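You operate a simulated robot arm through the tools that you are given. There is no shell and no other tool. Be economical: measure what you need, move in short steps, check, and stop when the job is done.

Carry out the task below with a simulated robot arm. There is one attempt and no reset: what you move stays moved.

TASK
Put the oak brush on the white paper sheet.

It is judged by the outcome, as a careful person would: the job done as asked, and still so three seconds after it is handed in. It fails if anything else is knocked over, pushed out of place, dropped, spilled or broken. Flat cloth is picked up by pressing the open fingertips on it (5 to 10 N) and closing them slowly along it; thin cloth reads only 2 to 8 mm in the jaws.

THE ROBOT
A 7-joint arm with a two-finger parallel gripper, fixed in place. Base frame: the origin is at the foot of the arm, x ahead of it, y to its left, z up; the work surface is at about z = 0. Lengths are in mm, angles in rad, forces in N, time in s.
With the tool pointing down near the work surface it reaches from about 240 to 620 mm from the base axis. Its first joint turns from -1.152 to 1.152 rad. Payload 2.6 kg.
The TCP is the grasp point between the finger pads, 30 mm short of the fingertips. In the tool frame z runs along the fingers and y along their closing line. The gripper opens to 94 mm. The fingers are 28 mm wide and 10 mm thick; the gripper's body (50 by 96 mm) begins 55 mm behind the TCP.
Orientation is told as [roll, pitch, yaw] about the base's x, y, z axes, in that order, counted from this pose: with the fingers straight down and closing along the base's y, the tool's x points along the base's -x, its y along +y and its z along -z.

THE INTERFACE
- The arm moves only by the tool move_arm. Its argument "steps" is a list of rows, each an object (a shift or turn left out is 0, a gripper value left out holds the last) with "xyz": the shift along the tool's x, y, z in mm, a list of three; "rotation": the turn, a rotation vector about the tool's x, y, z in rad, a list of three; "fingers": the opening in per cent of the stroke, from 0 (shut) to 100 (fully open). In form: [{"xyz": [tx, ty, tz], "rotation": [ax, ay, az], "fingers": fingers}, ...]. A call has 1 to 12 rows; each row shifts and turns the commanded pose from where the row before left it, along the tool's axes as they then stand. Each row takes 0.2 s and may step no farther than 50 mm and 0.15 rad from the row before; otherwise, or with a gripper value out of range, the whole call is refused. Where a pose cannot be reached the arm comes as near as it can. A force on the tool above 40 N (or 10 N above the force at the start of the call, whichever is more), or a blocked arm, ends the call early, and 0.2 s more pass. Each finger travels about 72 mm/s and halts on what it meets, pressing with about 36 N; the grip force reading is that of the motor and also rises with nothing between the fingers. The clock runs only during rows and for 0.2 s after the last one: add rows that do not move to give the fingers time. It gives the time, the measured TCP pose, the force on the tool (base axes), the opening and the grip force at its end, in the units of the frame above (readings bear some noise).
- Cameras (640 x 400 px; columns grow to the right, rows downward): "scene" is fixed at [45.1, 437, 577.4]; the picture's right is [-0.70, -0.71, 0.00], its down [-0.32, 0.32, -0.89] and it looks along [0.63, -0.63, -0.46] (base axes); focal length 326 px, centre (320, 200). "wrist" rides on the gripper at [76, 14, -102] in the tool frame; the picture's right is [-0.18, 0.98, 0.00], its down [-0.75, -0.14, -0.64] and it looks along [-0.63, -0.12, 0.77] (tool axes); focal length 243 px, centre (320, 200). There is no depth. A picture from a camera that has moved, and an enlarged one, comes with that camera's place and axes in the base frame and with its lens.
- grab_frame(camera): a new picture of that camera. It takes no simulated time.
- enlarge(camera, box): a new picture of the part [left, top, right, bottom] of that camera's present view, enlarged. It takes no simulated time.
- hand_in(): hands the job in; it is judged then, once.

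Go step by step. Nothing tells you positions but the pictures and the camera data: compare them with the known pose of the tool, close in by small moves and look again before you grip or let go. The budget is 90 turns and 42 pictures, counting those below and the enlarged ones. Unless the task says otherwise, let go and move clear before handing in, and close with one line.

The tools are called after ">>>" as a command line: name --argument value ..., lists and objects as JSON in quotes. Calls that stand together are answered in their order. move_arm: Moves the arm, as the interface text tells. Its arguments: {"type":"object","properties":{"steps":{"type":"array","items":{"type":"object","properties":{"xyz":{"type":"array","items":{"type":"number"}},"rotation":{"type":"array","items":{"type":"number"}},"fingers":{"type":"number"}}}}},"required":["steps"]} The other tools are called the same way: grab_frame (camera) takes a picture; enlarge (camera, box) takes an enlarged picture of a part of a camera's view; hand_in () hands the job in.

At the start:

```text
clock: 0.0
tcp_pos: [439.7, -13.8, 237.3]
tool_rot: [0.001, 0.001, -0.001]
force: [-0.1, -0.4, -0.1]
opening: 94.1
grasp_force: 0.1
```

scene: 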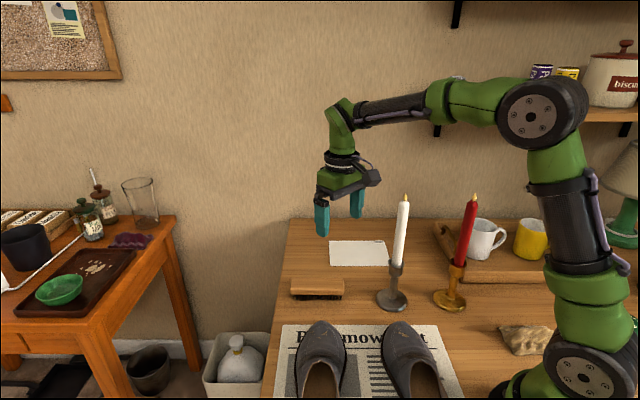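
wrist: 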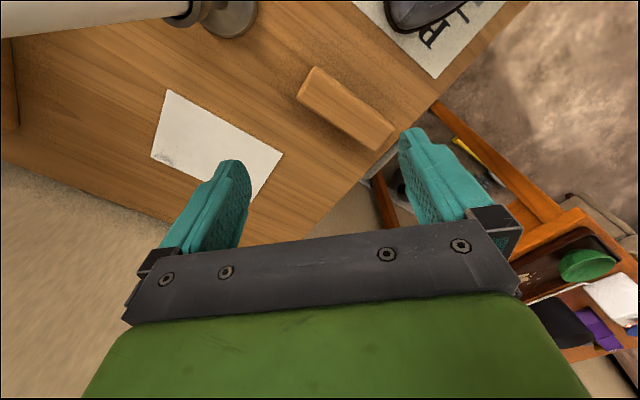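

The brush appears to be near (476, 15), the paper near (518, -194), and the white candle near (347, -111), about 275 mm tall. I'll look closer to refine these.

>>> enlarge --camera "scene" --box '[270, 180, 430, 320]'

>>> enlarge --camera "wrist" --box '[120, 0, 440, 200]'

```text
2.86 times, centred on (350, 250) of scene
camera zoom: at [45.1, 437.0, 577.4], right [-0.7, -0.71, 0.0], down [-0.32, 0.32, -0.89], along [0.63, -0.63, -0.46], focal length 930 px, centre (234, 57)
```

zoom: 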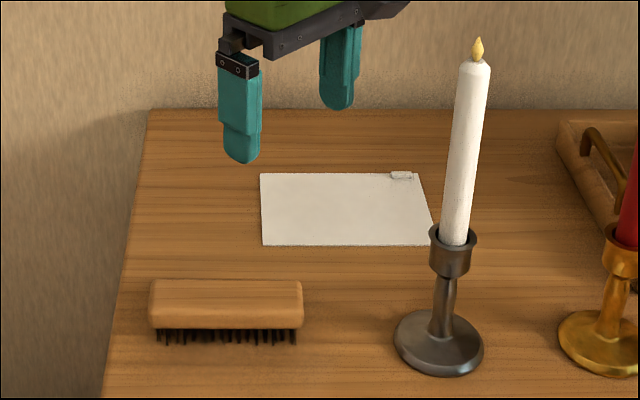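

```text
2.00 times, centred on (280, 100) of wrist
camera zoom: at [363.1, -0.1, 339.8], right [0.18, 0.98, 0.0], down [0.75, -0.14, 0.64], along [0.63, -0.12, -0.77], focal length 485 px, centre (400, 400)
```

zoom: 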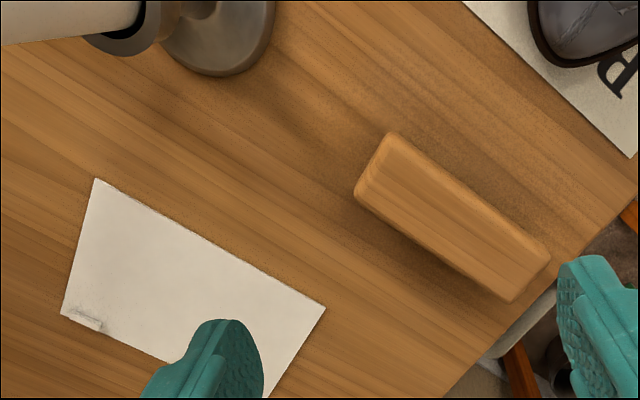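

The brush lies along (0.7, 0.7), centred near (477, 14), about 121×38 mm with its top at z≈42. The paper's centre is near (520, -196), and there's a small object at its far-right corner to avoid. Next I'll turn the gripper 45° and hover above the brush.

>>> move_arm --steps '[{"rotation": [0, 0, -0.131], "fingers": 100}, {"rotation": [0, 0, -0.131]}, {"rotation": [0, 0, -0.131]}, {"rotation": [0, 0, -0.131]}, {"rotation": [0, 0, -0.131]}, {"rotation": [0, 0, -0.13]}, {"xyz": [-23, -3, 0]}, {"xyz": [-23, -3, 0]}, {"xyz": [0, 0, 40]}, {"xyz": [0, 0, 40]}, {"xyz": [0, 0, 20]}, {}]'

>>> grab_frame --camera "wrist"

>>> enlarge --camera "scene" --box '[240, 150, 440, 325]'

```text
clock: 2.6
tcp_pos: [475.1, 14.9, 136.3]
tool_rot: [0.0, -0.001, 0.786]
force: [-0.2, -0.9, 0.2]
opening: 94.2
grasp_force: 0.1
```

```text
37 pictures are left
camera wrist: at [410.9, -29.8, 238.9], right [-0.56, 0.83, 0.0], down [0.63, 0.43, 0.64], along [0.53, 0.36, -0.77], focal length 243 px, centre (320, 200)
```

wrist: 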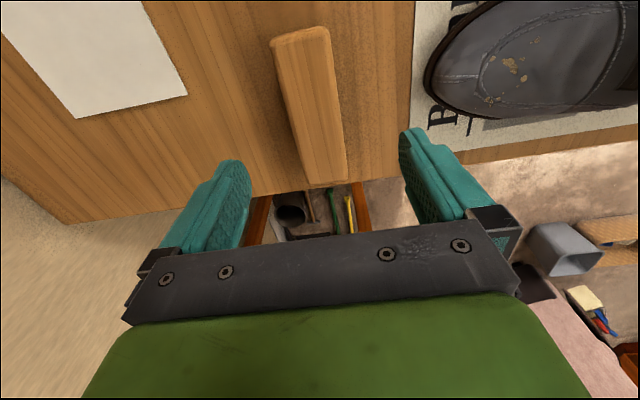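

```text
2.29 times, centred on (340, 238) of scene
camera zoom: at [45.1, 437.0, 577.4], right [-0.7, -0.71, 0.0], down [-0.32, 0.32, -0.89], along [0.63, -0.63, -0.46], focal length 744 px, centre (274, 114)
```

zoom: 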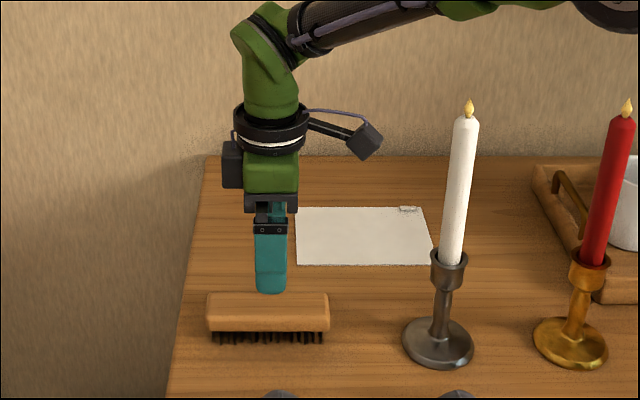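

The brush centre refines to about (479, 12), aligned with the jaws. I'll shift 5 mm and descend around it.

>>> move_arm --steps '[{"xyz": [-1, -5, 0]}, {"xyz": [0, 0, 30]}, {"xyz": [0, 0, 25]}, {}]'

>>> grab_frame --camera "wrist"

>>> enlarge --camera "scene" --box '[260, 210, 400, 320]'

```text
clock: 3.6
tcp_pos: [478.3, 12.0, 82.2]
tool_rot: [0.0, 0.0, 0.784]
force: [0.2, 0.1, 0.5]
opening: 94.0
grasp_force: 0.1
```

```text
35 pictures are left
camera wrist: at [415.2, -31.9, 184.4], right [-0.56, 0.83, 0.0], down [0.63, 0.43, 0.64], along [0.53, 0.36, -0.77], focal length 243 px, centre (320, 200)
```

wrist: 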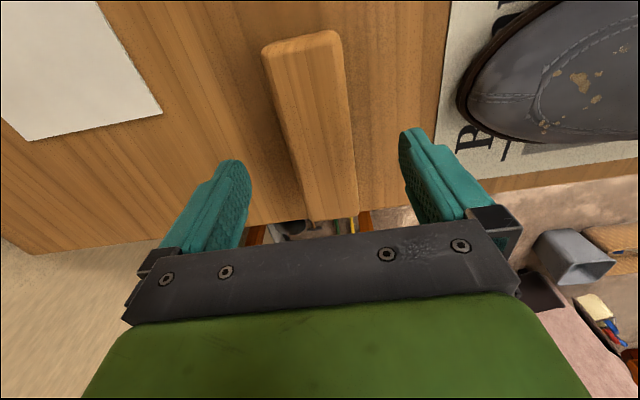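

```text
3.64 times, centred on (330, 265) of scene
camera zoom: at [45.1, 437.0, 577.4], right [-0.7, -0.71, 0.0], down [-0.32, 0.32, -0.89], along [0.63, -0.63, -0.46], focal length 1184 px, centre (284, -36)
```

zoom: 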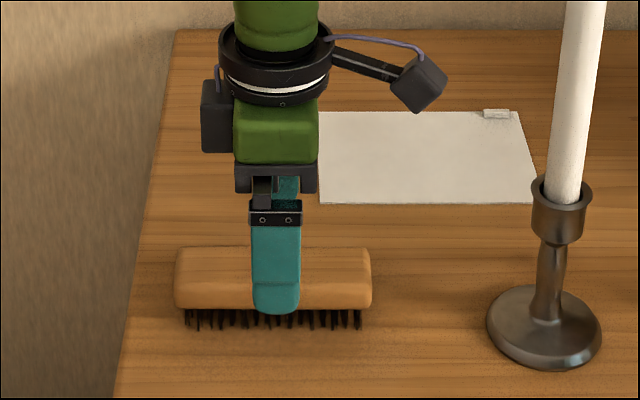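

The jaws straddle the brush, so I'll go down 47 mm and close.

>>> move_arm --steps '[{"xyz": [0, 0, 24]}, {"xyz": [0, 0, 23]}, {}, {"fingers": 60}, {"fingers": 45}, {"fingers": 20}, {"fingers": 20}, {}, {}]'

>>> enlarge --camera "scene" --box '[260, 210, 400, 320]'

```text
clock: 5.6
tcp_pos: [478.8, 11.9, 36.0]
tool_rot: [0.001, -0.001, 0.784]
force: [0.0, 1.1, -0.4]
opening: 47.8
grasp_force: 36.5
```

```text
3.64 times, centred on (330, 265) of scene
camera zoom: at [45.1, 437.0, 577.4], right [-0.7, -0.71, 0.0], down [-0.32, 0.32, -0.89], along [0.63, -0.63, -0.46], focal length 1184 px, centre (284, -36)
```

zoom: 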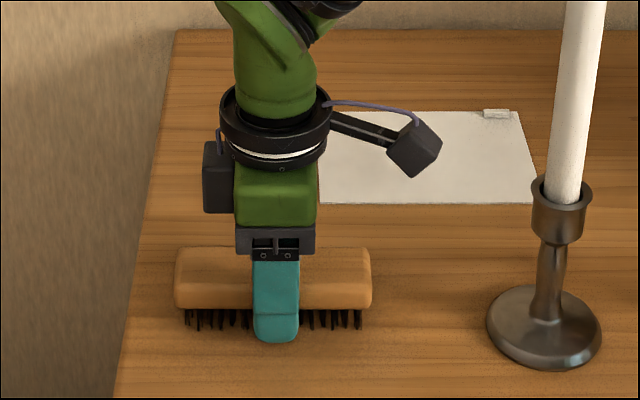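

The brush is held (47.8 mm across). I'll lift it and carry it high toward (518, -180), then check the arm's clearance over the white candle.

>>> move_arm --steps '[{"xyz": [0, 0, -25]}, {"xyz": [0, 0, -40]}, {"xyz": [0, 0, -45]}, {"xyz": [0, 0, -20]}, {"xyz": [21.6, -32.6, 0]}, {"xyz": [21.6, -32.6, 0]}, {"xyz": [21.6, -32.6, 0]}, {"xyz": [21.6, -32.6, 0]}, {"xyz": [21.6, -32.6, 0]}, {}, {}]'

>>> grab_frame --camera "scene"

>>> grab_frame --camera "wrist"

```text
clock: 8.0
tcp_pos: [520.5, -179.2, 161.6]
tool_rot: [0.0, 0.002, 0.786]
force: [-0.2, 0.1, -1.9]
opening: 47.9
grasp_force: 36.4
```

```text
32 pictures are left
```

scene: 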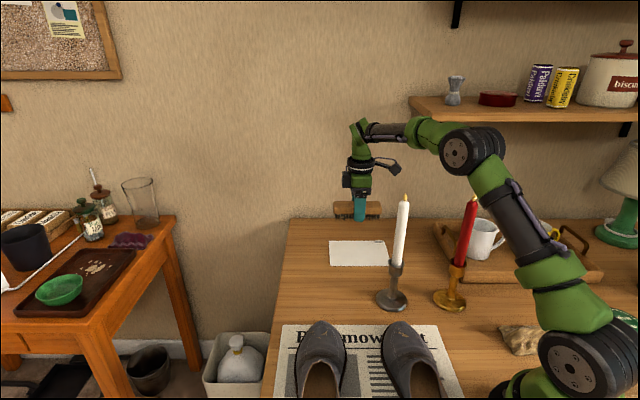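

```text
31 pictures are left
camera wrist: at [456.9, -224.3, 264.9], right [-0.56, 0.83, 0.0], down [0.63, 0.43, 0.64], along [0.53, 0.36, -0.77], focal length 243 px, centre (320, 200)
```

wrist: 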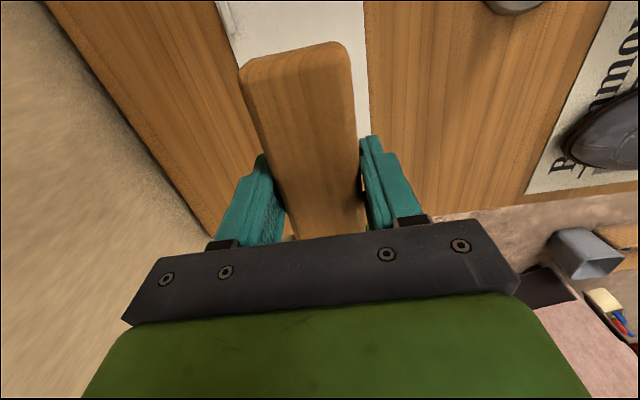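

The forearm is about 120 mm above the candle now and, by my geometry, should stay about 60 mm above it at the bottom. I'll lower in stages and check.

>>> move_arm --steps '[{"xyz": [0, 0, 25]}, {"xyz": [0, 0, 25]}, {"xyz": [0, 0, 20]}, {}]'

>>> enlarge --camera "scene" --box '[290, 120, 450, 280]'

```text
clock: 9.0
tcp_pos: [520.7, -180.8, 94.7]
tool_rot: [-0.001, 0.0, 0.786]
force: [0.7, 0.2, -1.3]
opening: 48.1
grasp_force: 35.8
```

```text
2.50 times, centred on (370, 200) of scene
camera zoom: at [45.1, 437.0, 577.4], right [-0.7, -0.71, 0.0], down [-0.32, 0.32, -0.89], along [0.63, -0.63, -0.46], focal length 814 px, centre (195, 200)
```

zoom: 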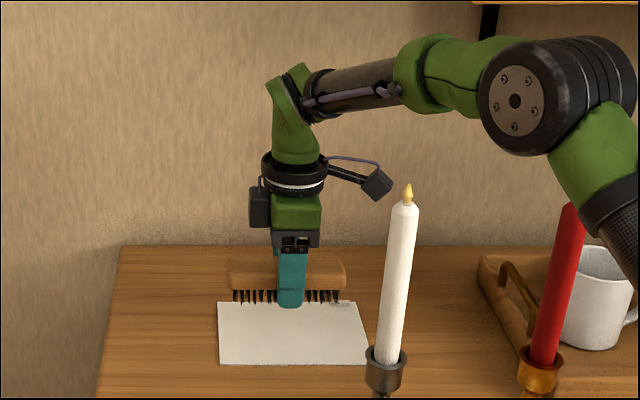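

The gap above the candle is still about 65 mm, and only about 25 mm more drop is expected there. I'll continue down.

>>> move_arm --steps '[{"xyz": [0, 0, 20]}, {"xyz": [0, 0, 20]}, {"xyz": [0, 0, 9]}, {}]'

>>> enlarge --camera "scene" --box '[290, 120, 450, 280]'

```text
clock: 10.0
tcp_pos: [518.8, -179.7, 44.8]
tool_rot: [0.001, 0.001, 0.787]
force: [0.0, 0.0, -0.6]
opening: 47.8
grasp_force: 35.8
```

```text
2.50 times, centred on (370, 200) of scene
camera zoom: at [45.1, 437.0, 577.4], right [-0.7, -0.71, 0.0], down [-0.32, 0.32, -0.89], along [0.63, -0.63, -0.46], focal length 814 px, centre (195, 200)
```

zoom: 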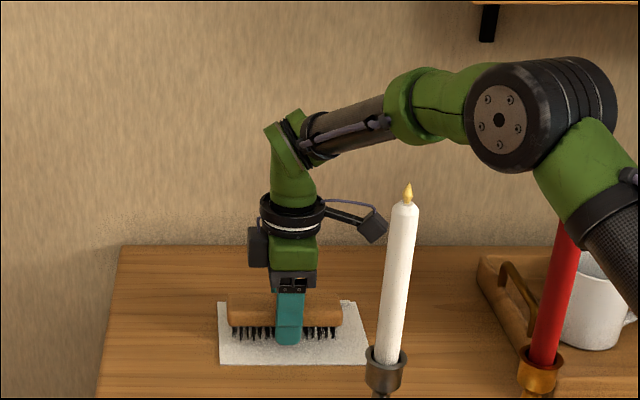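

The brush is over the paper and about 8 mm above contact, with the arm clear. I'll set it down gently until it touches.

>>> move_arm --steps '[{"xyz": [0, 0, 4]}, {"xyz": [0, 0, 2]}, {"xyz": [0, 0, 2]}, {}]'

>>> enlarge --camera "scene" --box '[320, 200, 420, 275]'

```text
clock: 11.0
tcp_pos: [519.1, -181.1, 38.9]
tool_rot: [0.0, 0.0, 0.786]
force: [0.4, 0.7, -0.8]
opening: 47.6
grasp_force: 35.5
```

```text
5.33 times, centred on (370, 238) of scene
camera zoom: at [45.1, 437.0, 577.4], right [-0.7, -0.71, 0.0], down [-0.32, 0.32, -0.89], along [0.63, -0.63, -0.46], focal length 1736 px, centre (53, 0)
```

zoom: 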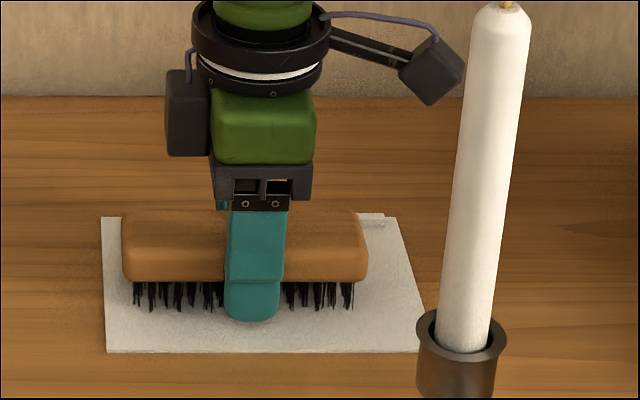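

>>> move_arm --steps '[{"xyz": [0, 0, 1]}, {"xyz": [0, 0, 1]}, {}]'

```text
clock: 11.8
tcp_pos: [519.4, -180.2, 36.8]
tool_rot: [-0.001, 0.0, 0.786]
force: [-1.2, -1.4, 7.2]
opening: 48.0
grasp_force: 35.8
```

The upward force of about 7 N shows the brush is resting on the paper. I'll open the fingers gradually and lift clear.

>>> move_arm --steps '[{"fingers": 56}, {"fingers": 65}, {"fingers": 85}, {}, {"xyz": [0, 0, -20]}, {"xyz": [0, 0, -35]}, {"xyz": [0, 0, -45]}, {"xyz": [0, 0, -45]}, {}]'

>>> grab_frame --camera "scene"

>>> enlarge --camera "scene" --box '[320, 200, 420, 275]'

```text
clock: 13.8
tcp_pos: [515.9, -177.8, 179.9]
tool_rot: [0.0, 0.0, 0.785]
force: [-0.5, -0.6, -0.3]
opening: 79.9
grasp_force: 0.1
```

```text
27 pictures are left
```

scene: 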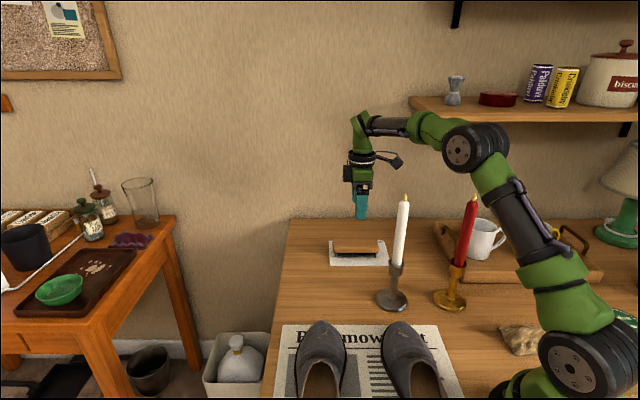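

```text
5.33 times, centred on (370, 238) of scene
camera zoom: at [45.1, 437.0, 577.4], right [-0.7, -0.71, 0.0], down [-0.32, 0.32, -0.89], along [0.63, -0.63, -0.46], focal length 1736 px, centre (53, 0)
```

zoom: 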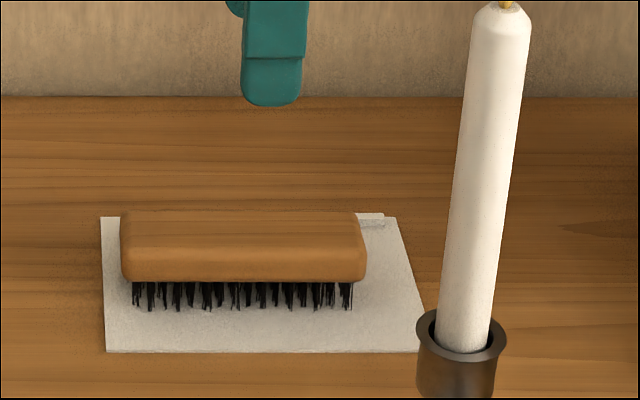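

The brush is standing wholly on the paper, nothing else has moved, and the gripper is clear, so I'm handing in.

>>> hand_in

```text
The job is handed in.
```

The oak brush is on the white paper sheet, standing on its bristles. Nothing else was disturbed, and the job has been handed in.
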